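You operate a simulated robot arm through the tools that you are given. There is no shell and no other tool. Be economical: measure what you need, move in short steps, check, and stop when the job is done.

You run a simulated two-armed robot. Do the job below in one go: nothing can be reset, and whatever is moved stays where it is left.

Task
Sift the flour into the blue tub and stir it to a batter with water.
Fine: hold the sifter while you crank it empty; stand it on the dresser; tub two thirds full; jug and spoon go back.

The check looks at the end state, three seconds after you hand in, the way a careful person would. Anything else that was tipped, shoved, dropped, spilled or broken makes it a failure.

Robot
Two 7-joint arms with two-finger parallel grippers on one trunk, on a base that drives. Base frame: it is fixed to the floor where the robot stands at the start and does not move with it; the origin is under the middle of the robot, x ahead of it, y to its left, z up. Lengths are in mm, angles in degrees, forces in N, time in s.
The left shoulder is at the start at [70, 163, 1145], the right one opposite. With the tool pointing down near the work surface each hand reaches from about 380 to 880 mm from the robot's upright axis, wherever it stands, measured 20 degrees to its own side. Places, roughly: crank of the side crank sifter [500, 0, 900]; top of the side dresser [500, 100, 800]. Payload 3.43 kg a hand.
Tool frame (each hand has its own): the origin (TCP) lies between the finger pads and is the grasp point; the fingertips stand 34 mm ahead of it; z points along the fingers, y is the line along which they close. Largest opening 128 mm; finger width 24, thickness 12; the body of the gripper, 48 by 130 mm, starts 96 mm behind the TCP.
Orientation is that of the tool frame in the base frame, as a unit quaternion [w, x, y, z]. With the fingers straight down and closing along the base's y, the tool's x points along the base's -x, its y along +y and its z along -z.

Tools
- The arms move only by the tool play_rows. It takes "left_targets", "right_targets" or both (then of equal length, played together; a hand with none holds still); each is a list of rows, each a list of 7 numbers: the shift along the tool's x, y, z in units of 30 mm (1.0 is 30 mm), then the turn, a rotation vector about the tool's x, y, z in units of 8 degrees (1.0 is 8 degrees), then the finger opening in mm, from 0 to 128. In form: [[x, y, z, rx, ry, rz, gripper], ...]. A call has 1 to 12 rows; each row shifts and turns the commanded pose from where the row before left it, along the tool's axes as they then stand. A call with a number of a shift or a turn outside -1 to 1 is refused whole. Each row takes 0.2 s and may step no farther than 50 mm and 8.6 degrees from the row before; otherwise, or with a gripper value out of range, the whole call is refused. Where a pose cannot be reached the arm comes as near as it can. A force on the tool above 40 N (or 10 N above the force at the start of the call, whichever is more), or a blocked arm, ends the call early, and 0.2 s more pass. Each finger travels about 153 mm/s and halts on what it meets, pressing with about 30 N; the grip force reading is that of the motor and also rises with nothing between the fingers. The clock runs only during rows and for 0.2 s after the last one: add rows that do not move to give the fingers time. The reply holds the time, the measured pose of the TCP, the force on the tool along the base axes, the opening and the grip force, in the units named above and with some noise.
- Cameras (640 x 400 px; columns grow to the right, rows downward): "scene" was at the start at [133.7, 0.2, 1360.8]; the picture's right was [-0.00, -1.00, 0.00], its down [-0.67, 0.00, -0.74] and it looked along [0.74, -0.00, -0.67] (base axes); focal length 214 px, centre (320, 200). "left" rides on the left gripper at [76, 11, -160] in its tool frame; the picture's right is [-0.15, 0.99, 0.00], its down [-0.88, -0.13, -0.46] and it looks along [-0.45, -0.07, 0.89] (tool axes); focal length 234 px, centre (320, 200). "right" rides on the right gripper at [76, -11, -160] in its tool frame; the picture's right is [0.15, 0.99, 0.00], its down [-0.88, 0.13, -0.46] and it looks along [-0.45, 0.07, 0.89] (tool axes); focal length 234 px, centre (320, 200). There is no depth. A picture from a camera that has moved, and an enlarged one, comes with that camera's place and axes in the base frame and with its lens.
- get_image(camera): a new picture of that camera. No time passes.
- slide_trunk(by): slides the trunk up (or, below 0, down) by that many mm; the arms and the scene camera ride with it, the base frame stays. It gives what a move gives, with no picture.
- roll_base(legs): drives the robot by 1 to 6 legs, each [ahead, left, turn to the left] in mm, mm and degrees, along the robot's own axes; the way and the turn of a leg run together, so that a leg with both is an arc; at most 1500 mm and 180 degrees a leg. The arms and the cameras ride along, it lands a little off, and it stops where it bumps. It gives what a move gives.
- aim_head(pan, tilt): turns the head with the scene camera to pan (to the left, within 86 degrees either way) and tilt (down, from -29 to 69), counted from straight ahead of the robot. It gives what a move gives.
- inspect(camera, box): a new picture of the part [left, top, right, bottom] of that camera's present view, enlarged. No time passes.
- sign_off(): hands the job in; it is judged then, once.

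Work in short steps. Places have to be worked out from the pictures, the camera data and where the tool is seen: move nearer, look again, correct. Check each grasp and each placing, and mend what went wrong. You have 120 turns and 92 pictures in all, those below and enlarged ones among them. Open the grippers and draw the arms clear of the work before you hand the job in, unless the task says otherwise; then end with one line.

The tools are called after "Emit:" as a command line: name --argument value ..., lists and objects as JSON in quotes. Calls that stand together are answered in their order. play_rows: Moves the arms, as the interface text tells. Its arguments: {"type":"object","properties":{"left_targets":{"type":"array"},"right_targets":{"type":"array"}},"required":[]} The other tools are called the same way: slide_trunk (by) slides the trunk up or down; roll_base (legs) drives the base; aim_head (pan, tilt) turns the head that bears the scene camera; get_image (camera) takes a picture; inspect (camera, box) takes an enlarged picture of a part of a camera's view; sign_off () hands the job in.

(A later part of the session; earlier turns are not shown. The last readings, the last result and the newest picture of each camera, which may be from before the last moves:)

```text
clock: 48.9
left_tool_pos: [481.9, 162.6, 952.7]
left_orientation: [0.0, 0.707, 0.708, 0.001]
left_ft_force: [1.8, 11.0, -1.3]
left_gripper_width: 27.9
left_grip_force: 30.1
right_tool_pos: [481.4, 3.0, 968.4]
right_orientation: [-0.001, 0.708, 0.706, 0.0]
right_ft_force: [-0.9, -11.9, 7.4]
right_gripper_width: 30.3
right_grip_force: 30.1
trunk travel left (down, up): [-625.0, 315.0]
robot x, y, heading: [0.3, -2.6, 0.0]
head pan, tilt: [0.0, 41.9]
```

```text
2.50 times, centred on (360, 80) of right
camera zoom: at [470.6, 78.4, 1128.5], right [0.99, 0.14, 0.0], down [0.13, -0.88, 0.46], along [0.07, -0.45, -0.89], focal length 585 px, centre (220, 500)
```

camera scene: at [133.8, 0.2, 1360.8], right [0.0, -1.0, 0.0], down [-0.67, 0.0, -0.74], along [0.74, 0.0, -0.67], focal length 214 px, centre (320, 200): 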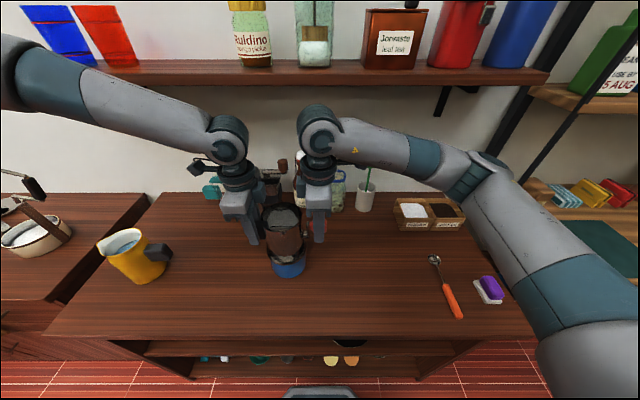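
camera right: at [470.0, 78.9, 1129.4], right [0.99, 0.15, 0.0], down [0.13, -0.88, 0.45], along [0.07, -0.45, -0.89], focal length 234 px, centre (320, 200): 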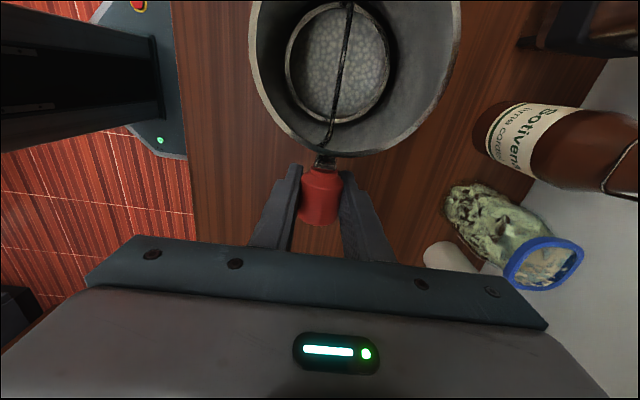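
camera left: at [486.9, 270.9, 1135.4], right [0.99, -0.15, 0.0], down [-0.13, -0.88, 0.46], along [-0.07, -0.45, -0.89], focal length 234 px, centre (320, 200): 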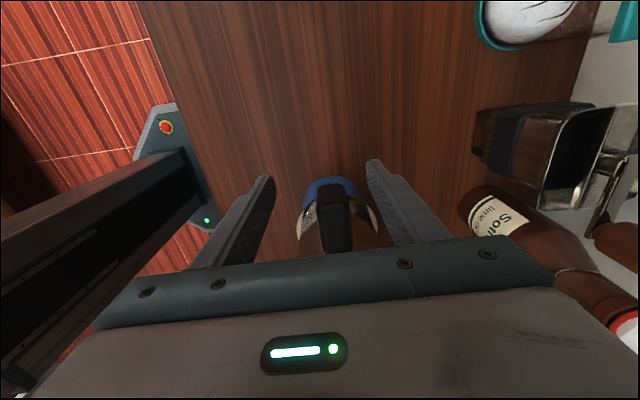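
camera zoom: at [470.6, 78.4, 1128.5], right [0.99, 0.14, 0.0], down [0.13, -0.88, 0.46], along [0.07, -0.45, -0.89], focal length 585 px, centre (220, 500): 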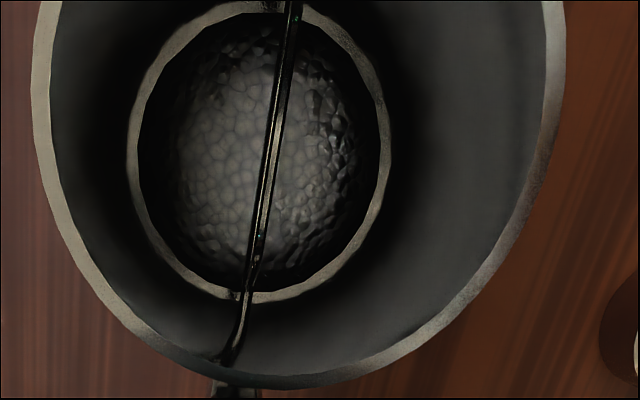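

I see a heap below the ring opening, likely flour in the tub, but I can't tell yet whether the sifter is empty. Two more turns, then compare.

Emit:
play_rows --right_targets '[[0, 0.713, 0.191, 0, 0, 0, 15], [0, 0.522, 0.522, 0, 0, 0, 15], [0, 0.191, 0.713, 0, 0, 0, 15], [0, -0.191, 0.713, 0, 0, 0, 15], [0, -0.522, 0.522, 0, 0, 0, 15], [0, -0.713, 0.191, 0, 0, 0, 15], [0, -0.713, -0.191, 0, 0, 0, 15], [0, -0.522, -0.522, 0, 0, 0, 15], [0, -0.191, -0.713, 0, 0, 0, 15], [0, 0.191, -0.713, 0, 0, 0, 15], [0, 0.522, -0.522, 0, 0, 0, 15], [0, 0.713, -0.191, 0, 0, 0, 15]]'

Emit:
play_rows --right_targets '[[0, 0.713, 0.191, 0, 0, 0, 15], [0, 0.522, 0.522, 0, 0, 0, 15], [0, 0.191, 0.713, 0, 0, 0, 15], [0, -0.191, 0.713, 0, 0, 0, 15], [0, -0.522, 0.522, 0, 0, 0, 15], [0, -0.713, 0.191, 0, 0, 0, 15], [0, -0.713, -0.191, 0, 0, 0, 15], [0, -0.522, -0.522, 0, 0, 0, 15], [0, -0.191, -0.713, 0, 0, 0, 15], [0, 0.191, -0.713, 0, 0, 0, 15], [0, 0.522, -0.522, 0, 0, 0, 15], [0, 0.713, -0.191, 0, 0, 0, 15]]'

Emit:
inspect --camera "right" --box '[240, 0, 480, 160]'

```text
clock: 51.5
left_tool_pos: [483.0, 163.0, 951.3]
left_orientation: [0.001, 0.707, 0.707, 0.001]
left_ft_force: [1.8, -3.3, 0.3]
left_gripper_width: 27.6
left_grip_force: 30.0
right_tool_pos: [481.0, 2.5, 969.6]
right_orientation: [0.0, 0.707, 0.707, -0.001]
right_ft_force: [-2.1, 3.2, 0.6]
right_gripper_width: 29.9
right_grip_force: 30.5
trunk travel left (down, up): [-625.0, 315.0]
robot x, y, heading: [-0.5, 4.5, -0.2]
head pan, tilt: [0.0, 41.9]
```

```text
clock: 54.1
left_tool_pos: [482.9, 162.7, 951.8]
left_orientation: [-0.001, 0.707, 0.707, 0.001]
left_ft_force: [0.3, 3.1, -0.3]
left_gripper_width: 27.7
left_grip_force: 30.4
right_tool_pos: [482.9, 1.8, 969.4]
right_orientation: [0.0, 0.707, 0.707, -0.001]
right_ft_force: [-1.5, -4.0, 0.3]
right_gripper_width: 29.9
right_grip_force: 30.0
trunk travel left (down, up): [-625.0, 315.0]
robot x, y, heading: [-0.4, -2.2, 0.2]
head pan, tilt: [0.0, 41.9]
```

```text
2.50 times, centred on (360, 80) of right
camera zoom: at [471.7, 78.2, 1129.0], right [0.99, 0.14, 0.0], down [0.13, -0.88, 0.46], along [0.07, -0.45, -0.89], focal length 585 px, centre (220, 500)
```

zoom: 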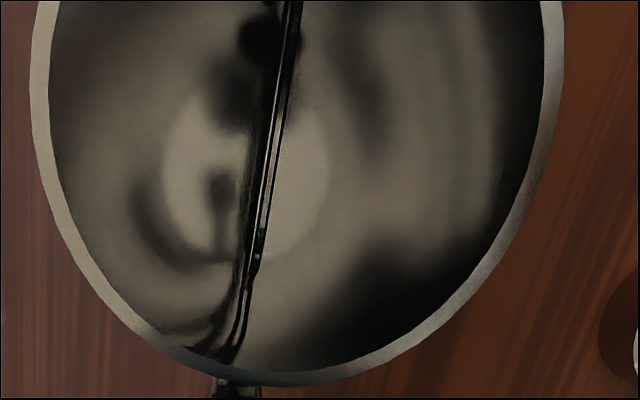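

Now only shiny metal shows: it appears empty. One more turn to be sure, then I release the knob.

Emit:
play_rows --right_targets '[[0, 0.713, 0.191, 0, 0, 0, 15], [0, 0.522, 0.522, 0, 0, 0, 15], [0, 0.191, 0.713, 0, 0, 0, 15], [0, -0.191, 0.713, 0, 0, 0, 15], [0, -0.522, 0.522, 0, 0, 0, 15], [0, -0.713, 0.191, 0, 0, 0, 15], [0, -0.713, -0.191, 0, 0, 0, 15], [0, -0.522, -0.522, 0, 0, 0, 15], [0, -0.191, -0.713, 0, 0, 0, 15], [0, 0.191, -0.713, 0, 0, 0, 15], [0, 0.522, -0.522, 0, 0, 0, 15], [0, 0.713, -0.191, 0, 0, 0, 15]]'

Emit:
play_rows --right_targets '[[0, 0, 0, 0, 0, 0, 45], [0, 0, 0, 0, 0, 0, 80], [0, 0, -0.8, 0, 0, 0, 80], [0, 0, -0.8, 0, 0, 0, 80], [0, 0, -0.8, 0, 0, 0, 80], [0, 0, -0.8, 0, 0, 0, 80]]'

Emit:
get_image --camera "right"

Emit:
get_image --camera "scene"

```text
clock: 56.7
left_tool_pos: [483.8, 160.7, 952.0]
left_orientation: [0.002, 0.707, 0.707, -0.001]
left_ft_force: [0.9, -0.3, 9.8]
left_gripper_width: 27.9
left_grip_force: 30.0
right_tool_pos: [480.9, 1.2, 970.8]
right_orientation: [-0.001, 0.707, 0.707, 0.0]
right_ft_force: [-0.5, 1.7, -9.2]
right_gripper_width: 29.9
right_grip_force: 29.6
trunk travel left (down, up): [-625.0, 315.0]
robot x, y, heading: [2.8, 2.2, -0.5]
head pan, tilt: [0.0, 41.9]
```

```text
clock: 58.1
left_tool_pos: [482.2, 162.5, 952.6]
left_orientation: [0.0, 0.706, 0.708, 0.001]
left_ft_force: [-0.8, -0.4, 0.1]
left_gripper_width: 28.0
left_grip_force: 30.3
right_tool_pos: [480.7, 2.7, 1066.9]
right_orientation: [-0.001, 0.707, 0.707, 0.0]
right_ft_force: [0.5, 0.4, 0.4]
right_gripper_width: 79.9
right_grip_force: 0.1
trunk travel left (down, up): [-625.0, 315.0]
robot x, y, heading: [-0.6, 2.2, -0.1]
head pan, tilt: [0.0, 41.9]
```

```text
65 pictures are left
camera right: at [470.4, 78.7, 1226.7], right [0.99, 0.15, 0.0], down [0.13, -0.88, 0.46], along [0.07, -0.45, -0.89], focal length 234 px, centre (320, 200)
```

right: 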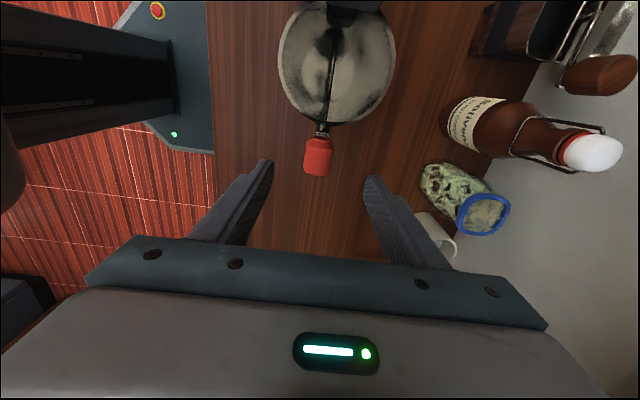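

```text
64 pictures are left
camera scene: at [133.4, 0.5, 1360.8], right [0.0, -1.0, 0.0], down [-0.67, 0.0, -0.74], along [0.74, 0.0, -0.67], focal length 214 px, centre (320, 200)
```

scene: 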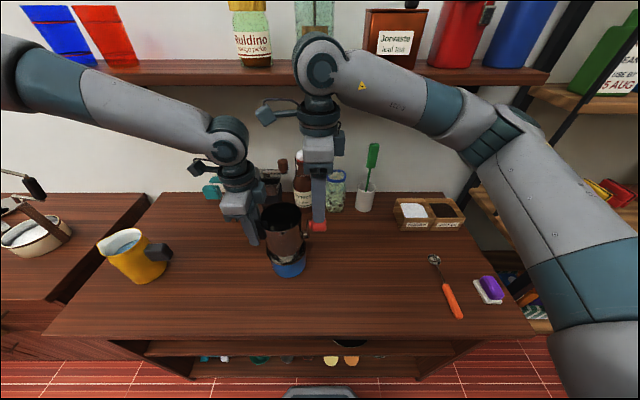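

The sifter is empty. I'll move the right hand aside to the right, then lift the sifter straight up with the left and look into the tub.

Emit:
play_rows --right_targets '[[-1, 0, 0, 0, 0, 0, 80], [-1, 0, 0, 0, 0, 0, 80], [-1, 0, 0, 0, 0, 0, 80], [-1, 0, 0, 0, 0, 0, 80], [-1, 0, 0, 0, 0, 0, 80], [0, 0, 0, 0, 0, 0, 80]]'

Emit:
play_rows --left_targets '[[0, 0, -0.2, 0, 0, 0, 10], [0, 0, -0.3, 0, 0, 0, 10], [0, 0, -0.4, 0, 0, 0, 10], [0, 0, -0.5, 0, 0, 0, 10], [0, 0, -0.6, 0, 0, 0, 10], [0, 0, -0.6, 0, 0, 0, 10], [0, 0, 0, 0, 0, 0, 10]]'

Emit:
get_image --camera "scene"

```text
clock: 59.5
left_tool_pos: [482.1, 161.5, 951.1]
left_orientation: [0.0, 0.706, 0.708, 0.0]
left_ft_force: [-0.4, -0.2, -0.4]
left_gripper_width: 27.6
left_grip_force: 30.0
right_tool_pos: [481.6, -145.7, 1063.3]
right_orientation: [0.0, 0.707, 0.708, 0.0]
right_ft_force: [0.0, 0.0, 0.1]
right_gripper_width: 80.0
right_grip_force: 0.2
trunk travel left (down, up): [-625.0, 315.0]
robot x, y, heading: [1.0, 3.7, 0.1]
head pan, tilt: [0.0, 41.9]
```

```text
clock: 61.1
left_tool_pos: [484.7, 161.4, 1029.5]
left_orientation: [0.0, 0.707, 0.707, 0.0]
left_ft_force: [-0.4, 0.2, -2.4]
left_gripper_width: 27.5
left_grip_force: 30.4
right_tool_pos: [481.8, -147.5, 1062.8]
right_orientation: [0.0, 0.708, 0.706, 0.0]
right_ft_force: [-0.7, 0.3, -0.2]
right_gripper_width: 80.1
right_grip_force: 0.1
trunk travel left (down, up): [-625.0, 315.0]
robot x, y, heading: [2.7, -0.1, 0.1]
head pan, tilt: [0.0, 41.9]
```

```text
63 pictures are left
camera scene: at [134.3, 0.3, 1360.8], right [0.0, -1.0, 0.0], down [-0.67, 0.0, -0.74], along [0.74, 0.0, -0.67], focal length 214 px, centre (320, 200)
```

scene: 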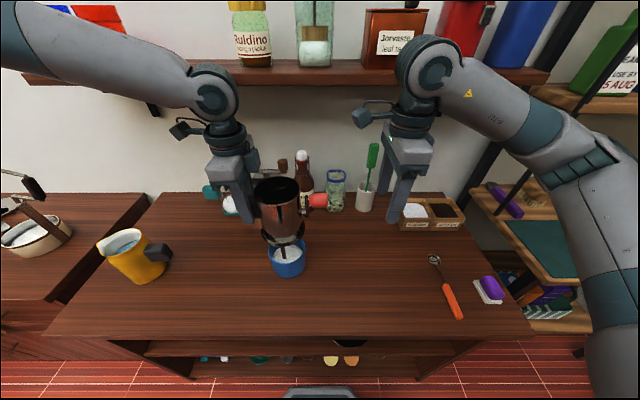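

The sifter is up, held firmly, and the flour is in the tub. I'll carry it left to clear dresser space around [522, 280] and lower to just above the surface.

Emit:
play_rows --left_targets '[[0.9, 0.18, 0, 0, 0, 0, 10], [0.9, 0.18, 0, 0, 0, 0, 10], [0.9, 0.18, 0, 0, 0, 0, 10], [0.9, 0.18, 0, 0, 0, 0, 10], [0.9, 0.18, 0, 0, 0, 0, 10], [0.9, 0.18, 0, 0, 0, 0, 10], [0.9, 0.18, 0, 0, 0, 0, 10], [0, 0, 0.8, 0, 0, 0, 10], [0, 0, 0.8, 0, 0, 0, 10], [0, 0, 0.8, 0, 0, 0, 10], [0, 0, 0.8, 0, 0, 0, 10], [0, 0, 0, 0, 0, 0, 10]]'

Emit:
get_image --camera "scene"

Emit:
inspect --camera "scene" --box '[150, 180, 310, 290]'

```text
clock: 63.7
left_tool_pos: [522.5, 350.2, 937.3]
left_orientation: [0.002, 0.706, 0.708, 0.002]
left_ft_force: [2.9, 3.8, 20.7]
left_gripper_width: 27.9
left_grip_force: 29.4
right_tool_pos: [479.5, -147.9, 1064.5]
right_orientation: [0.002, 0.707, 0.707, 0.0]
right_ft_force: [-0.8, 0.6, 0.6]
right_gripper_width: 79.8
right_grip_force: 0.0
trunk travel left (down, up): [-625.0, 315.0]
robot x, y, heading: [1.7, 0.9, 0.1]
head pan, tilt: [0.0, 41.9]
```

```text
62 pictures are left
camera scene: at [132.0, -0.2, 1361.3], right [0.0, -1.0, 0.0], down [-0.67, 0.0, -0.75], along [0.75, 0.0, -0.67], focal length 214 px, centre (320, 200)
```

scene: 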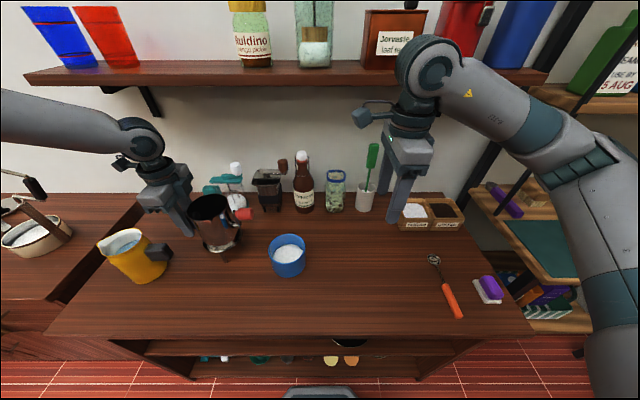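

```text
3.64 times, centred on (230, 235) of scene
camera zoom: at [132.0, -0.2, 1361.3], right [0.0, -1.0, 0.0], down [-0.67, 0.0, -0.75], along [0.75, 0.0, -0.67], focal length 780 px, centre (647, 73)
```

zoom: 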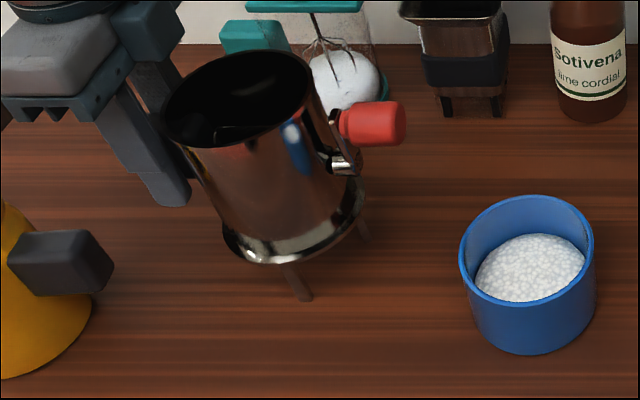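

The sifter stands on legs, so it's already on the dresser (force 20 N; it slipped a bit in the grip). I'll ease up slightly to relieve the load, then check it's upright before releasing.

Emit:
play_rows --left_targets '[[0, 0, -0.07, 0, 0, 0, 10], [0, 0, 0, 0, 0, 0, 10]]'

Emit:
get_image --camera "left"

```text
clock: 64.3
left_tool_pos: [521.5, 350.1, 936.4]
left_orientation: [0.002, 0.707, 0.708, 0.001]
left_ft_force: [5.0, 1.2, 12.5]
left_gripper_width: 27.7
left_grip_force: 29.8
right_tool_pos: [479.7, -148.6, 1064.5]
right_orientation: [0.0, 0.708, 0.706, 0.0]
right_ft_force: [0.7, 0.4, 0.3]
right_gripper_width: 80.0
right_grip_force: 0.0
trunk travel left (down, up): [-625.0, 315.0]
robot x, y, heading: [0.2, 0.9, -0.0]
head pan, tilt: [0.0, 41.9]
```

```text
60 pictures are left
camera left: at [532.7, 424.8, 1096.5], right [0.99, -0.15, 0.0], down [-0.13, -0.88, 0.46], along [-0.07, -0.45, -0.89], focal length 234 px, centre (320, 200)
```

left: 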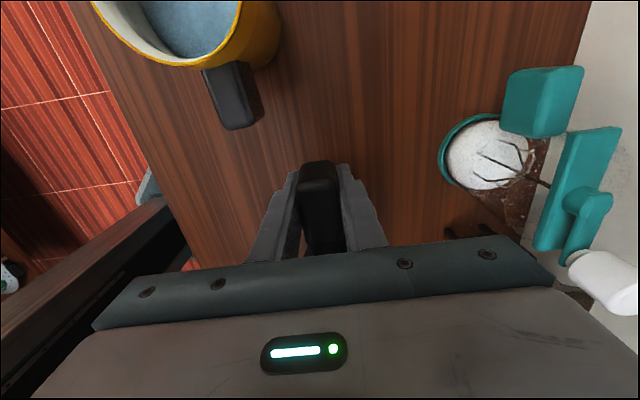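

Opening the fingers gently and lifting straight off.

Emit:
play_rows --left_targets '[[0, 0, -0.05, 0, 0, 0, 10], [0, 0, 0, 0, 0, 0, 32], [0, 0, 0, 0, 0, 0, 44], [0, 0, 0, 0, 0, 0, 60], [0, 0, 0, 0, 0, 0, 60], [0, 0, -0.7, 0, 0, 0, 60], [0, 0, -0.8, 0, 0, 0, 60], [0, 0, -0.8, 0, 0, 0, 60], [0, 0, -0.8, 0, 0, 0, 60], [0, 0, -0.8, 0, 0, 0, 60]]'

Emit:
get_image --camera "left"

Emit:
inspect --camera "scene" --box '[80, 170, 320, 300]'

```text
clock: 66.5
left_tool_pos: [519.8, 349.8, 1055.1]
left_orientation: [0.001, 0.707, 0.707, 0.0]
left_ft_force: [0.8, -0.7, 0.9]
left_gripper_width: 60.3
left_grip_force: 0.0
right_tool_pos: [481.4, -147.3, 1064.2]
right_orientation: [0.0, 0.708, 0.706, 0.0]
right_ft_force: [-0.7, -0.5, -0.5]
right_gripper_width: 80.1
right_grip_force: 0.0
trunk travel left (down, up): [-625.0, 315.0]
robot x, y, heading: [1.6, 0.6, 0.1]
head pan, tilt: [0.0, 41.9]
```

```text
59 pictures are left
camera left: at [530.6, 424.8, 1214.9], right [0.99, -0.15, 0.0], down [-0.13, -0.88, 0.46], along [-0.07, -0.45, -0.89], focal length 234 px, centre (320, 200)
```

left: 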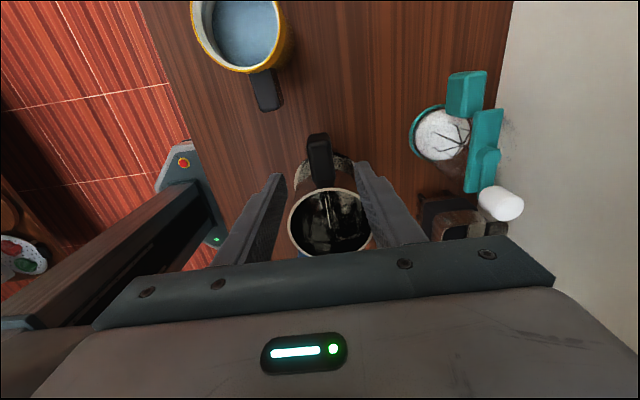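

```text
2.67 times, centred on (200, 235) of scene
camera zoom: at [133.3, -0.2, 1360.9], right [0.0, -1.0, 0.0], down [-0.67, 0.0, -0.74], along [0.74, 0.0, -0.67], focal length 572 px, centre (640, 107)
```

zoom: 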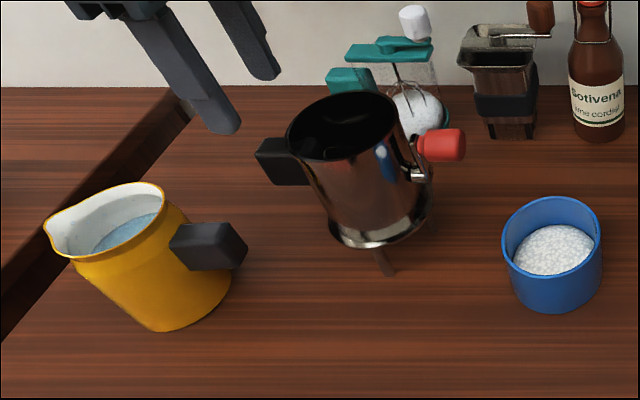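

The sifter stands alone, upright and empty. Jug handle is near [459, 424, 882], pointing -y, with the spout toward +y; I'll carry the jug with the left hand to the right side of the tub and pour toward +y. First I turn the left hand 180° to its roomier twist.

Emit:
play_rows --left_targets '[[0, 0, -0.1, 0, 0, -0.9375, 60], [0, 0, -0.1, 0, 0, -0.9375, 60], [0, 0, 0, 0, 0, -0.9375, 60], [0, 0, 0, 0, 0, -0.9375, 60], [0, 0, 0, 0, 0, -0.9375, 60], [0, 0, 0, 0, 0, -0.9375, 60], [0, 0, 0, 0, 0, -0.9375, 60], [0, 0, 0, 0, 0, -0.9375, 60], [0, 0, 0, 0, 0, -0.9375, 60], [0, 0, 0, 0, 0, -0.9375, 60], [0, 0, 0, 0, 0, -0.9375, 60], [0, 0, 0, 0, 0, -0.9375, 60]]'

Emit:
play_rows --left_targets '[[0, 0, 0, 0, 0, -0.9375, 60], [0, 0, 0, 0, 0, -0.9375, 60], [0, 0, 0, 0, 0, -0.9375, 60], [0, 0, 0, 0, 0, -0.9375, 60], [0, 0, 0, 0, 0, -0.9375, 60], [0, 0, 0, 0, 0, -0.9375, 60], [0, 0, 0, 0, 0, -0.9375, 60], [0, 0, 0, 0, 0, -0.9375, 60], [0, 0, 0, 0, 0, -0.9375, 60], [0, 0, 0, 0, 0, -0.9375, 60], [0, 0, 0, 0, 0, -0.9375, 60], [0, 0, 0, 0, 0, -0.9375, 60]]'

```text
clock: 69.1
left_tool_pos: [520.3, 351.1, 1059.8]
left_orientation: [0.0, -0.001, 1.0, 0.0]
left_ft_force: [0.1, -0.4, 0.9]
left_gripper_width: 59.9
left_grip_force: 0.1
right_tool_pos: [482.0, -147.4, 1063.5]
right_orientation: [0.0, 0.707, 0.707, 0.0]
right_ft_force: [-0.8, 0.9, -0.1]
right_gripper_width: 79.8
right_grip_force: 0.0
trunk travel left (down, up): [-625.0, 315.0]
robot x, y, heading: [-3.4, -1.9, 0.1]
head pan, tilt: [0.0, 41.9]
```

```text
clock: 71.7
left_tool_pos: [520.0, 349.6, 1060.6]
left_orientation: [-0.001, 0.709, -0.705, 0.0]
left_ft_force: [-0.1, -0.2, 0.1]
left_gripper_width: 60.1
left_grip_force: 0.0
right_tool_pos: [482.2, -147.9, 1064.0]
right_orientation: [0.0, 0.708, 0.706, 0.0]
right_ft_force: [0.2, -0.1, 0.6]
right_gripper_width: 79.8
right_grip_force: 0.0
trunk travel left (down, up): [-625.0, 315.0]
robot x, y, heading: [-1.6, 2.0, -0.1]
head pan, tilt: [0.0, 41.9]
```

Left hand flipped. Now over to the jug handle, staying above it, for a look.

Emit:
play_rows --left_targets '[[-0.6, 0.5, 0, 0, 0, 0, 60], [-0.6, 0.5, 0, 0, 0, 0, 60], [-0.64, 0.5, 0, 0, 0, 0, 60], [-0.64, 0.53, 0, 0, 0, 0, 60], [0, 0, 0.8, 0, 0, 0, 60], [0, 0, 0.8, 0, 0, 0, 60], [0, 0, 0.6, 0, 0, 0, 60], [0, 0, 0, 0, 0, 0, 60]]'

Emit:
get_image --camera "left"

```text
clock: 73.5
left_tool_pos: [458.6, 426.6, 996.1]
left_orientation: [0.0, 0.708, -0.707, 0.0]
left_ft_force: [-0.9, -0.8, -1.2]
left_gripper_width: 59.9
left_grip_force: 0.0
right_tool_pos: [480.8, -148.3, 1064.1]
right_orientation: [0.001, 0.708, 0.706, -0.001]
right_ft_force: [-0.1, -0.3, 0.3]
right_gripper_width: 80.0
right_grip_force: 0.1
trunk travel left (down, up): [-625.0, 315.0]
robot x, y, heading: [0.3, 3.3, 0.1]
head pan, tilt: [0.0, 41.9]
```

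```text
57 pictures are left
camera left: at [448.3, 349.8, 1155.6], right [-0.99, 0.14, 0.0], down [0.13, 0.88, 0.46], along [0.07, 0.45, -0.89], focal length 234 px, centre (320, 200)
```

left: 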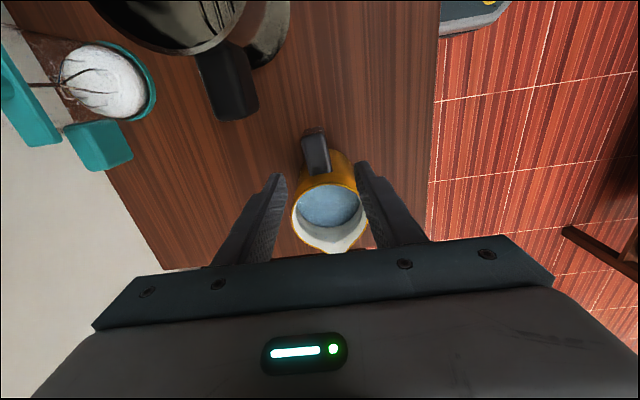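

Handle centre is about [465, 425]; I shift 6 mm and descend, then close.

Emit:
play_rows --left_targets '[[0.08, -0.2, 0, 0, 0, 0, 60], [0, 0, 0.8, 0, 0, 0, 60], [0, 0, 0.8, 0, 0, 0, 60], [0, 0, 0.8, 0, 0, 0, 60], [0, 0, 0.8, 0, 0, 0, 60], [0, 0, 0.5, 0, 0, 0, 60], [0, 0, 0, 0, 0, 0, 60]]'

Emit:
get_image --camera "left"

```text
clock: 75.1
left_tool_pos: [466.1, 424.1, 883.5]
left_orientation: [0.0, 0.708, -0.706, 0.0]
left_ft_force: [0.5, 0.1, 0.4]
left_gripper_width: 60.2
left_grip_force: 0.0
right_tool_pos: [481.4, -147.9, 1062.6]
right_orientation: [0.0, 0.708, 0.707, 0.0]
right_ft_force: [-0.8, -0.8, -0.3]
right_gripper_width: 80.2
right_grip_force: 0.0
trunk travel left (down, up): [-625.0, 315.0]
robot x, y, heading: [0.5, -5.2, 0.2]
head pan, tilt: [0.0, 41.9]
```

```text
56 pictures are left
camera left: at [454.6, 346.7, 1042.7], right [-0.99, 0.15, 0.0], down [0.13, 0.88, 0.46], along [0.07, 0.45, -0.89], focal length 234 px, centre (320, 200)
```

left: 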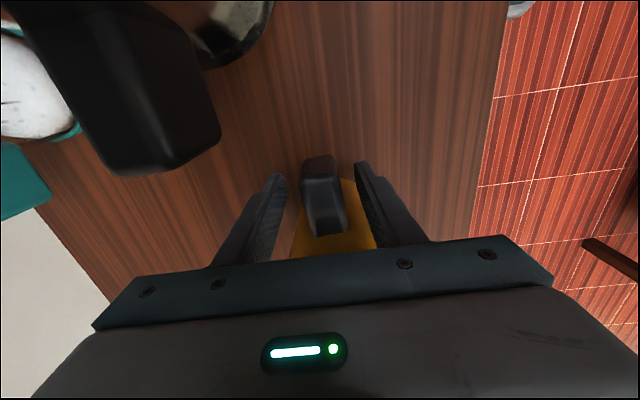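

Centred. Closing, then a small lift.

Emit:
play_rows --left_targets '[[0, 0, 0, 0, 0, 0, 45], [0, 0, 0, 0, 0, 0, 34], [0, 0, 0, 0, 0, 0, 26], [0, 0, 0, 0, 0, 0, 15], [0, 0, 0, 0, 0, 0, 5], [0, 0, 0, 0, 0, 0, 5], [0, 0, -0.15, 0, 0, 0, 5], [0, 0, -0.3, 0, 0, 0, 5], [0, 0, -0.3, 0, 0, 0, 5], [0, 0, 0, 0, 0, 0, 5]]'

Emit:
get_image --camera "left"

Emit:
inspect --camera "scene" --box '[80, 170, 320, 300]'

```text
clock: 77.3
left_tool_pos: [466.4, 423.7, 906.0]
left_orientation: [0.0, -0.707, 0.707, 0.0]
left_ft_force: [-0.3, -0.6, -7.7]
left_gripper_width: 27.6
left_grip_force: 29.9
right_tool_pos: [481.8, -146.7, 1063.8]
right_orientation: [0.0, 0.708, 0.706, -0.001]
right_ft_force: [-0.1, -0.1, 0.2]
right_gripper_width: 80.1
right_grip_force: 0.1
trunk travel left (down, up): [-625.0, 315.0]
robot x, y, heading: [2.3, -0.8, -0.1]
head pan, tilt: [0.0, 41.9]
```

```text
55 pictures are left
camera left: at [455.0, 346.0, 1065.3], right [-0.99, 0.15, 0.0], down [0.13, 0.88, 0.46], along [0.07, 0.45, -0.89], focal length 234 px, centre (320, 200)
```

left: 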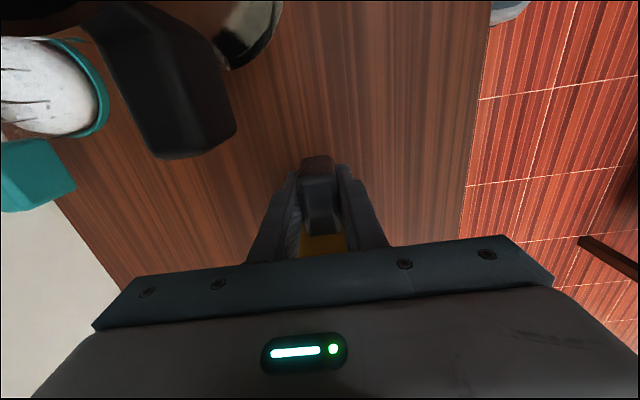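

```text
2.67 times, centred on (200, 235) of scene
camera zoom: at [134.4, 0.8, 1360.7], right [0.0, -1.0, 0.0], down [-0.67, 0.0, -0.74], along [0.74, 0.0, -0.67], focal length 572 px, centre (640, 107)
```

zoom: 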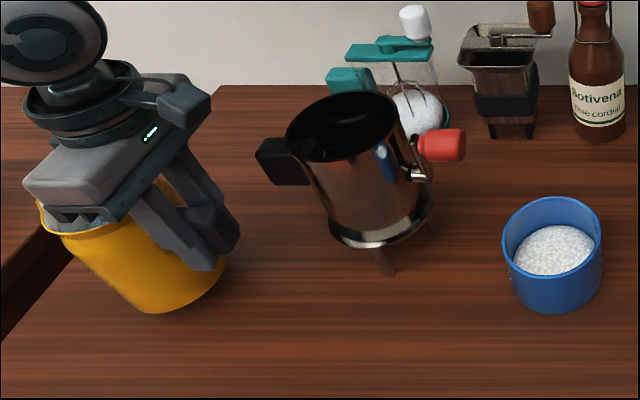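

The jug is held level, about 0.77 kg; its home grip pose is [466, 424, 883.5]. I'll move the right hand away and take the jug up and around in front of the sifter (sifter x≥470, so travel at x≈390).

Emit:
play_rows --right_targets '[[-0.8, -0.3, 0, 0, 0, 0, 80], [-0.8, -0.3, 0, 0, 0, 0, 80], [-0.8, -0.3, 0, 0, 0, 0, 80], [-0.8, -0.3, 0, 0, 0, 0, 80], [-0.8, -0.3, 0, 0, 0, 0, 80], [-0.8, -0.3, 0, 0, 0, 0, 80], [-0.8, 0, 0, 0, 0, 0, 80], [0, 0, 0, 0, 0, 0, 80], [0, 0, 0, 0, 0, 0, 80], [0, 0, 0, 0, 0, 0, 80], [0, 0, 0, 0, 0, 0, 80]]' --left_targets '[[0, 0, -0.4, 0, 0, 0, 5], [0, 0, -0.6, 0, 0, 0, 5], [0, 0, -0.6, 0, 0, 0, 5], [0, 0, -0.6, 0, 0, 0, 5], [0, 0, -0.6, 0, 0, 0, 5], [0, 0, -0.35, 0, 0, 0, 5], [0, 0.5, 0, 0, 0, 0, 5], [0, 0.5, 0, 0, 0, 0, 5], [0, 0.5, 0, 0, 0, 0, 5], [0, 0.5, 0, 0, 0, 0, 5], [0, 0.5, 0, 0, 0, 0, 5]]'

Emit:
play_rows --left_targets '[[0.4, 0, 0, 0, 0, 0, 5], [0.7, 0, 0, 0, 0, 0, 5], [0.7, 0, 0, 0, 0, 0, 5], [0.7, 0, 0, 0, 0, 0, 5], [0.7, 0, 0, 0, 0, 0, 5], [0.7, 0, 0, 0, 0, 0, 5], [0.7, 0, 0, 0, 0, 0, 5], [0.7, 0, 0, 0, 0, 0, 5], [0.7, 0, 0, 0, 0, 0, 5], [0.4, 0, 0, 0, 0, 0, 5]]'

Emit:
get_image --camera "scene"

```text
clock: 79.7
left_tool_pos: [391.1, 424.6, 1000.8]
left_orientation: [0.0, 0.708, -0.706, 0.0]
left_ft_force: [0.6, -0.3, -7.3]
left_gripper_width: 27.7
left_grip_force: 29.8
right_tool_pos: [425.2, -315.1, 1063.7]
right_orientation: [0.0, 0.708, 0.707, 0.001]
right_ft_force: [-0.3, 0.2, 0.6]
right_gripper_width: 80.2
right_grip_force: 0.1
trunk travel left (down, up): [-625.0, 315.0]
robot x, y, heading: [-0.5, 1.1, -0.2]
head pan, tilt: [0.0, 41.9]
```

```text
clock: 81.9
left_tool_pos: [390.7, 231.5, 999.6]
left_orientation: [0.0, 0.708, -0.706, -0.001]
left_ft_force: [-0.1, -0.1, -7.6]
left_gripper_width: 27.9
left_grip_force: 30.8
right_tool_pos: [427.7, -316.0, 1063.5]
right_orientation: [0.0, 0.708, 0.706, 0.0]
right_ft_force: [0.3, 0.5, -0.4]
right_gripper_width: 80.0
right_grip_force: 0.0
trunk travel left (down, up): [-625.0, 315.0]
robot x, y, heading: [0.6, 3.9, 0.0]
head pan, tilt: [0.0, 41.9]
```

```text
53 pictures are left
camera scene: at [134.4, 0.2, 1360.8], right [0.0, -1.0, 0.0], down [-0.67, 0.0, -0.74], along [0.74, 0.0, -0.67], focal length 214 px, centre (320, 200)
```

scene: 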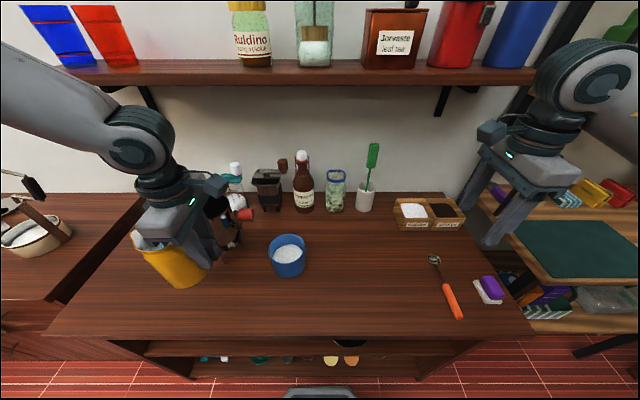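

Clear of the sifter. Continue right to y≈-40, then out to x≈482.

Emit:
play_rows --left_targets '[[0.5, 0, 0, 0, 0, 0, 5], [0.8, 0, 0, 0, 0, 0, 5], [0.8, 0, 0, 0, 0, 0, 5], [0.8, 0, 0, 0, 0, 0, 5], [0.8, 0, 0, 0, 0, 0, 5], [0.8, 0, 0, 0, 0, 0, 5], [0.8, 0, 0, 0, 0, 0, 5], [0.8, 0, 0, 0, 0, 0, 5], [0.8, 0, 0, 0, 0, 0, 5], [0.8, 0, 0, 0, 0, 0, 5], [0.8, 0, 0, 0, 0, 0, 5], [0.5, 0, 0, 0, 0, 0, 5]]'

Emit:
play_rows --left_targets '[[0, -0.4, 0, 0, 0, 0, 5], [0, -0.6, 0, 0, 0, 0, 5], [0, -0.6, 0, 0, 0, 0, 5], [0, -0.6, 0, 0, 0, 0, 5], [0, -0.6, 0, 0, 0, 0, 5], [0, -0.25, 0, 0, 0, 0, 5], [0, 0, 0, 0, 0, 0, 5]]'

Emit:
get_image --camera "scene"

Emit:
get_image --camera "left"

```text
clock: 84.5
left_tool_pos: [451.7, 124.6, 1054.4]
left_orientation: [0.003, 0.707, -0.707, 0.0]
left_ft_force: [0.2, -0.3, -7.0]
left_gripper_width: 28.0
left_grip_force: 29.9
left hand out of reach, approached as far as the arm can: row 3, 4, 5, 6, 7, 8, 9, 10, 11, 12
right_tool_pos: [426.0, -316.4, 1063.6]
right_orientation: [0.0, 0.708, 0.706, 0.001]
right_ft_force: [0.1, 0.3, 0.0]
right_gripper_width: 79.9
right_grip_force: 0.0
trunk travel left (down, up): [-625.0, 315.0]
robot x, y, heading: [-2.5, 1.7, -0.2]
head pan, tilt: [0.0, 41.9]
```

```text
clock: 86.1
left_tool_pos: [539.5, 132.3, 1056.4]
left_orientation: [0.001, 0.708, -0.706, 0.001]
left_ft_force: [0.4, -0.6, -6.3]
left_gripper_width: 28.2
left_grip_force: 30.0
left hand out of reach, approached as far as the arm can: row 5, 6
right_tool_pos: [426.3, -316.4, 1063.4]
right_orientation: [0.0, 0.708, 0.706, 0.0]
right_ft_force: [-0.5, -0.3, -0.3]
right_gripper_width: 80.1
right_grip_force: 0.1
trunk travel left (down, up): [-625.0, 315.0]
robot x, y, heading: [0.6, 1.0, -0.2]
head pan, tilt: [0.0, 41.9]
```

```text
52 pictures are left
camera scene: at [134.5, 0.3, 1360.7], right [0.0, -1.0, 0.0], down [-0.67, 0.0, -0.74], along [0.74, 0.0, -0.67], focal length 214 px, centre (320, 200)
```

scene: 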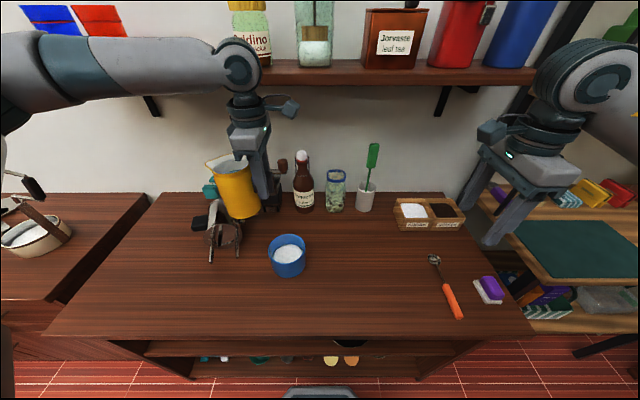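

```text
51 pictures are left
camera left: at [528.9, 55.9, 1215.2], right [-0.99, 0.14, 0.0], down [0.13, 0.88, 0.45], along [0.07, 0.45, -0.89], focal length 234 px, centre (320, 200)
```

left: 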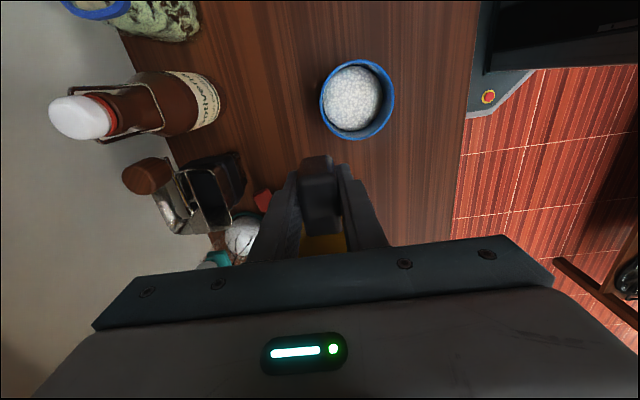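

The arm hit its reach limit and drifted, leaving the jug near the sifter. I must check for contact or spills before moving.

Emit:
inspect --camera "scene" --box '[160, 130, 320, 290]'

```text
2.50 times, centred on (240, 210) of scene
camera zoom: at [134.5, 0.3, 1360.7], right [0.0, -1.0, 0.0], down [-0.67, 0.0, -0.74], along [0.74, 0.0, -0.67], focal length 536 px, centre (520, 175)
```

zoom: 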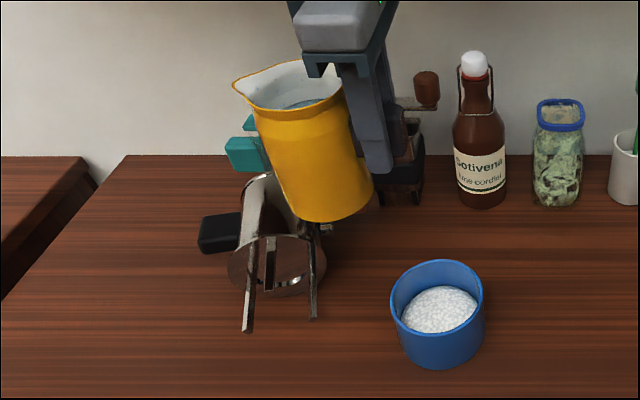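

I knocked the sifter over: it now lies on its side, legs toward the robot. Nothing else seems disturbed; I'll mend it later once the jug is out of hand. Now I lift the jug a little and drive the base right 250 mm so the left arm reaches the pouring place comfortably.

Emit:
play_rows --left_targets '[[0, 0, -0.3, 0, 0, 0, 5], [0, 0, -0.4, 0, 0, 0, 5], [0, 0, -0.4, 0, 0, 0, 5], [0, 0, 0, 0, 0, 0, 5]]'

Emit:
inspect --camera "scene" --box '[160, 130, 320, 290]'

```text
clock: 87.1
left_tool_pos: [537.8, 133.2, 1087.8]
left_orientation: [0.001, 0.708, -0.706, 0.001]
left_ft_force: [0.4, 0.0, -6.7]
left_gripper_width: 28.1
left_grip_force: 29.6
right_tool_pos: [426.3, -315.3, 1064.1]
right_orientation: [0.0, 0.708, 0.706, 0.0]
right_ft_force: [-0.5, 0.5, 0.6]
right_gripper_width: 80.0
right_grip_force: 0.0
trunk travel left (down, up): [-625.0, 315.0]
robot x, y, heading: [-1.1, -0.0, 0.1]
head pan, tilt: [0.0, 41.9]
```

```text
2.50 times, centred on (240, 210) of scene
camera zoom: at [134.5, 0.3, 1360.7], right [0.0, -1.0, 0.0], down [-0.67, 0.0, -0.74], along [0.74, 0.0, -0.67], focal length 536 px, centre (520, 175)
```

zoom: 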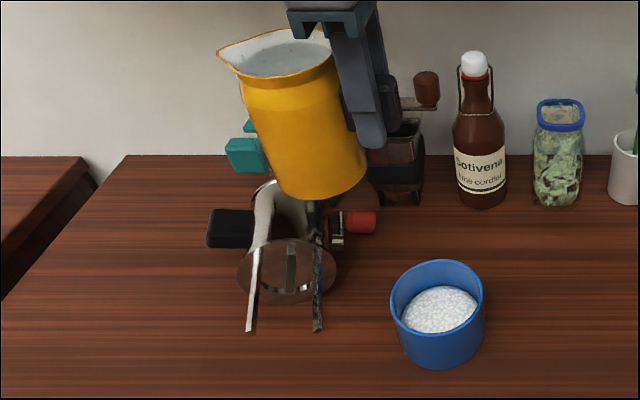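

Jug clear of the sifter. I bring the right hand inward (so its arm doesn't swing into the rack) and drive right.

Emit:
play_rows --right_targets '[[0.8, 0, 0, 0, 0, 0, 80], [0.8, 0, 0, 0, 0, 0, 80], [0.8, 0, 0, 0, 0, 0, 80], [0.8, 0, 0, 0, 0, 0, 80], [0.8, 0, 0, 0, 0, 0, 80], [0.8, 0, 0, 0, 0, 0, 80], [0, 0, 0, 0, 0, 0, 80]]'

Emit:
roll_base --legs '[[0, -125, 0], [0, -125, 0]]'

Emit:
get_image --camera "scene"

```text
clock: 88.7
left_tool_pos: [538.2, 132.9, 1088.1]
left_orientation: [0.0, 0.708, -0.706, 0.001]
left_ft_force: [-0.7, -0.2, -6.7]
left_gripper_width: 27.6
left_grip_force: 30.4
right_tool_pos: [427.0, -171.6, 1065.1]
right_orientation: [0.0, 0.708, 0.706, -0.001]
right_ft_force: [-0.3, -0.5, -0.1]
right_gripper_width: 80.0
right_grip_force: 0.1
trunk travel left (down, up): [-625.0, 315.0]
robot x, y, heading: [0.5, -3.7, -0.2]
head pan, tilt: [0.0, 41.9]
```

```text
clock: 90.8
left_tool_pos: [539.0, -113.9, 1087.6]
left_orientation: [-0.001, -0.707, 0.707, -0.001]
left_ft_force: [0.0, 0.1, -7.2]
left_gripper_width: 27.9
left_grip_force: 30.3
right_tool_pos: [427.2, -418.5, 1065.0]
right_orientation: [0.0, 0.708, 0.706, 0.0]
right_ft_force: [-0.2, -0.4, 0.3]
right_gripper_width: 79.9
right_grip_force: 0.1
trunk travel left (down, up): [-625.0, 315.0]
robot x, y, heading: [2.9, -245.5, -0.0]
head pan, tilt: [0.0, 41.9]
```

```text
48 pictures are left
camera scene: at [134.2, -246.4, 1360.8], right [0.0, -1.0, 0.0], down [-0.67, 0.0, -0.74], along [0.74, 0.0, -0.67], focal length 214 px, centre (320, 200)
```

scene: 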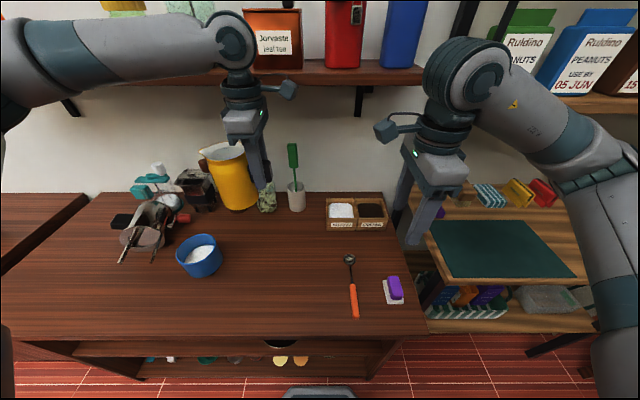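

Now the jug goes to the right side of the tub: handle at about [482, -40, 990], so the spout ends over the tub at y≈90 when tilted.

Emit:
play_rows --left_targets '[[0, 0.5, 0, 0, 0, 0, 5], [0, 0.7, 0, 0, 0, 0, 5], [0, 0.7, 0, 0, 0, 0, 5], [-0.6, 0, 0, 0, 0, 0, 5], [-0.6, 0, 0, 0, 0, 0, 5], [-0.6, 0, 0, 0, 0, 0, 5], [-0.65, 0, 0, 0, 0, 0, 5], [0, 0, 0, 0, 0, 0, 5]]'

Emit:
play_rows --left_targets '[[0, 0, 0.5, 0, 0, 0, 5], [0, 0, 0.7, 0, 0, 0, 5], [0, 0, 0.7, 0, 0, 0, 5], [0, 0, 0.7, 0, 0, 0, 5], [0, 0, 0.65, 0, 0, 0, 5], [0, 0, 0, 0, 0, 0, 5]]'

Emit:
get_image --camera "scene"

```text
clock: 92.6
left_tool_pos: [480.8, -39.7, 1087.3]
left_orientation: [0.0, 0.707, -0.707, 0.001]
left_ft_force: [0.9, -0.8, -7.1]
left_gripper_width: 27.7
left_grip_force: 30.3
right_tool_pos: [427.7, -419.7, 1066.2]
right_orientation: [0.0, 0.708, 0.707, 0.0]
right_ft_force: [-0.1, 0.4, 0.6]
right_gripper_width: 80.1
right_grip_force: 0.1
trunk travel left (down, up): [-625.0, 315.0]
robot x, y, heading: [-2.8, -245.0, -0.2]
head pan, tilt: [0.0, 41.9]
```

```text
clock: 94.0
left_tool_pos: [479.6, -41.3, 990.7]
left_orientation: [-0.001, -0.707, 0.707, -0.001]
left_ft_force: [-0.5, -0.1, -6.7]
left_gripper_width: 27.8
left_grip_force: 29.9
right_tool_pos: [425.4, -418.2, 1065.6]
right_orientation: [0.0, 0.708, 0.707, -0.001]
right_ft_force: [-1.3, -0.5, 0.1]
right_gripper_width: 80.0
right_grip_force: 0.1
trunk travel left (down, up): [-625.0, 315.0]
robot x, y, heading: [0.7, -250.2, 0.1]
head pan, tilt: [0.0, 41.9]
```

```text
47 pictures are left
camera scene: at [133.5, -247.1, 1360.8], right [0.0, -1.0, 0.0], down [-0.67, 0.0, -0.74], along [0.74, 0.0, -0.67], focal length 214 px, centre (320, 200)
```

scene: 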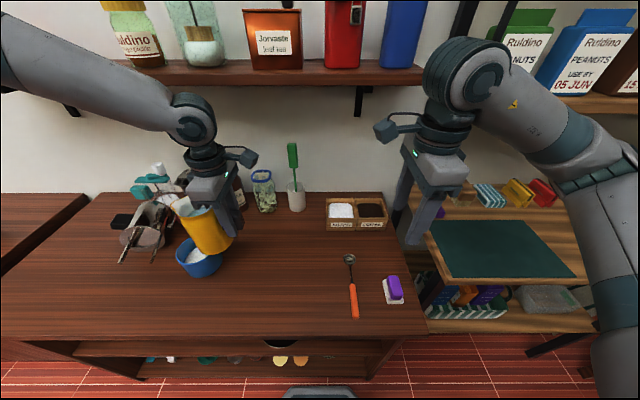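

In position. Tilting gradually about the handle (spout down toward +y): first 24°.

Emit:
play_rows --left_targets '[[0, 0, 0, 0, 0.5, 0, 5], [0, 0, 0, 0, 0.5, 0, 5], [0, 0, 0, 0, 0.5, 0, 5], [0, 0, 0, 0, 0.5, 0, 5], [0, 0, 0, 0, 0.5, 0, 5], [0, 0, 0, 0, 0.5, 0, 5], [0, 0, 0, 0, 0, 0, 5]]'

Emit:
get_image --camera "left"

Emit:
inspect --camera "scene" --box '[120, 160, 280, 290]'

```text
clock: 95.6
left_tool_pos: [481.5, -40.9, 988.7]
left_orientation: [0.148, 0.692, -0.691, 0.148]
left_ft_force: [0.5, -0.4, -7.1]
left_gripper_width: 27.7
left_grip_force: 30.0
right_tool_pos: [428.1, -418.9, 1065.8]
right_orientation: [0.0, 0.708, 0.706, -0.001]
right_ft_force: [0.0, -0.3, -0.1]
right_gripper_width: 79.7
right_grip_force: 0.1
trunk travel left (down, up): [-625.0, 315.0]
robot x, y, heading: [0.8, -245.0, -0.3]
head pan, tilt: [0.0, 41.9]
```

```text
46 pictures are left
camera left: at [469.5, -46.6, 1166.4], right [-0.99, 0.13, -0.06], down [0.13, 0.99, 0.06], along [0.07, 0.05, -1.0], focal length 234 px, centre (320, 200)
```

left: 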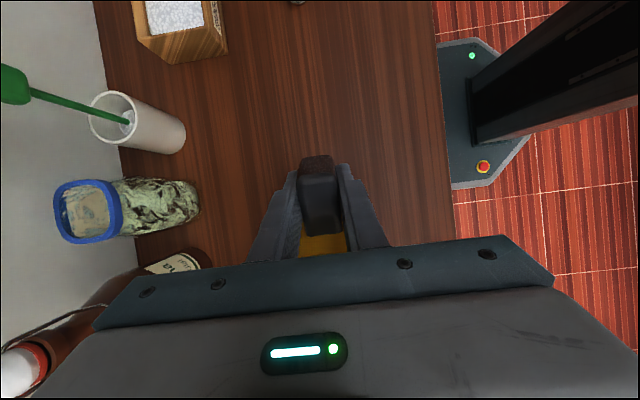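

```text
3.08 times, centred on (200, 225) of scene
camera zoom: at [134.2, -247.5, 1360.8], right [0.0, -1.0, 0.0], down [-0.67, 0.0, -0.74], along [0.74, 0.0, -0.67], focal length 660 px, centre (689, 123)
```

zoom: 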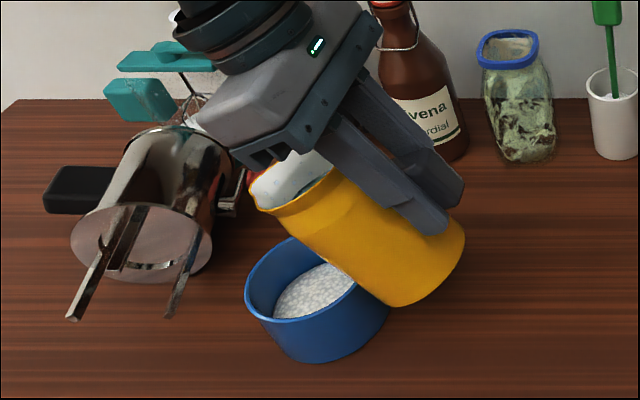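

Spout tip is at about [481, 89, 965], above the tub. Continue to 36°.

Emit:
play_rows --left_targets '[[0, 0, 0, 0, 0.5, 0, 5], [0, 0, 0, 0, 0.5, 0, 5], [0, 0, 0, 0, 0.5, 0, 5], [0, 0, 0, 0, 0, 0, 5], [0, 0, 0, 0, 0, 0, 5]]'

Emit:
inspect --camera "scene" --box '[120, 160, 280, 290]'

```text
clock: 96.8
left_tool_pos: [482.1, -40.5, 990.5]
left_orientation: [-0.22, -0.671, 0.673, -0.219]
left_ft_force: [-0.5, 0.1, -7.7]
left_gripper_width: 27.5
left_grip_force: 29.6
right_tool_pos: [426.0, -419.8, 1065.3]
right_orientation: [-0.001, 0.708, 0.706, 0.0]
right_ft_force: [0.4, 0.8, 0.3]
right_gripper_width: 79.9
right_grip_force: 0.1
trunk travel left (down, up): [-625.0, 315.0]
robot x, y, heading: [-3.0, -249.0, 0.2]
head pan, tilt: [0.0, 41.9]
```

```text
3.08 times, centred on (200, 225) of scene
camera zoom: at [134.1, -246.7, 1360.8], right [0.0, -1.0, 0.0], down [-0.67, 0.0, -0.74], along [0.74, 0.0, -0.67], focal length 660 px, centre (689, 123)
```

zoom: 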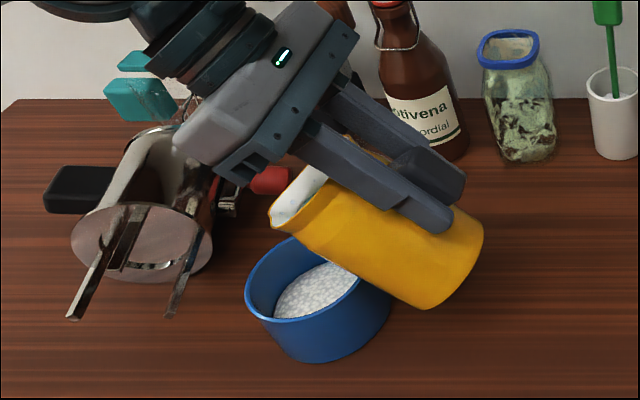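

Not flowing yet; adding 8° slowly.

Emit:
play_rows --left_targets '[[0, 0, 0, 0, 0.5, 0, 5], [-0.05, 0, -0.05, 0, 0.5, 0, 5], [0, 0, 0, 0, 0, 0, 5], [0, 0, 0, 0, 0, 0, 5]]'

Emit:
inspect --camera "scene" --box '[120, 160, 280, 290]'

```text
clock: 97.8
left_tool_pos: [480.3, -37.6, 990.6]
left_orientation: [-0.266, -0.655, 0.655, -0.267]
left_ft_force: [-0.4, 0.4, -6.2]
left_gripper_width: 27.8
left_grip_force: 30.1
right_tool_pos: [427.7, -418.1, 1065.2]
right_orientation: [0.001, 0.707, 0.707, 0.0]
right_ft_force: [-0.1, 0.4, 0.2]
right_gripper_width: 80.1
right_grip_force: 0.1
trunk travel left (down, up): [-625.0, 315.0]
robot x, y, heading: [0.2, -248.5, -0.3]
head pan, tilt: [0.0, 41.9]
```

```text
3.08 times, centred on (200, 225) of scene
camera zoom: at [134.1, -246.5, 1360.8], right [0.0, -1.0, 0.0], down [-0.67, 0.0, -0.74], along [0.74, 0.0, -0.67], focal length 660 px, centre (689, 123)
```

zoom: 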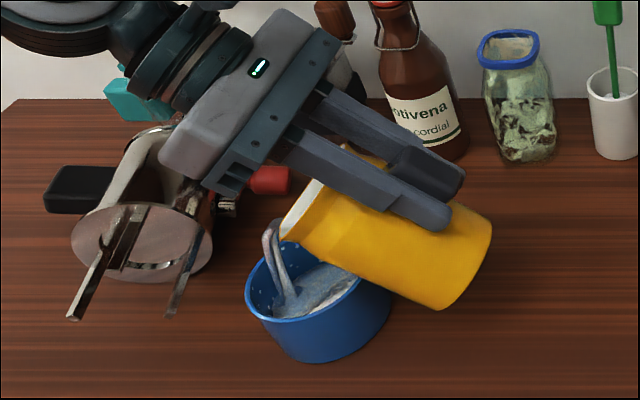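

Water is flowing into the tub. I shift 8 mm back to centre the stream and watch for a moment.

Emit:
play_rows --left_targets '[[0.19, 0, 0.18, 0, 0, 0, 5]]'

Emit:
inspect --camera "scene" --box '[160, 210, 240, 275]'

```text
clock: 98.2
left_tool_pos: [480.7, -46.5, 990.3]
left_orientation: [-0.265, -0.655, 0.656, -0.265]
left_ft_force: [-0.1, -0.5, -5.1]
left_gripper_width: 27.9
left_grip_force: 30.5
right_tool_pos: [426.3, -419.2, 1065.4]
right_orientation: [0.0, 0.708, 0.707, 0.0]
right_ft_force: [0.5, 0.4, 0.3]
right_gripper_width: 80.1
right_grip_force: 0.2
trunk travel left (down, up): [-625.0, 315.0]
robot x, y, heading: [-1.1, -243.4, -0.2]
head pan, tilt: [0.0, 41.9]
```

```text
6.15 times, centred on (200, 242) of scene
camera zoom: at [134.3, -247.8, 1360.7], right [0.0, -1.0, 0.0], down [-0.67, 0.0, -0.74], along [0.74, 0.0, -0.67], focal length 1320 px, centre (1058, -62)
```

zoom: 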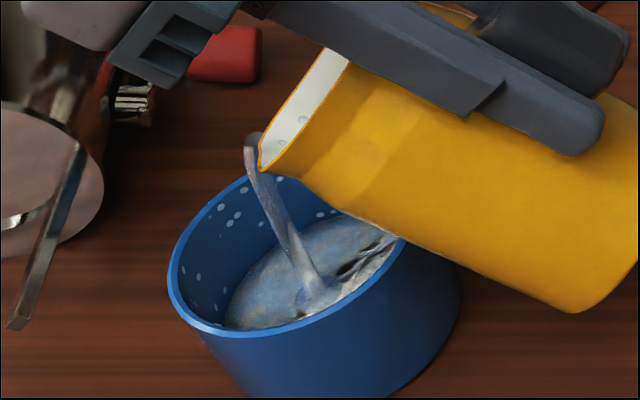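

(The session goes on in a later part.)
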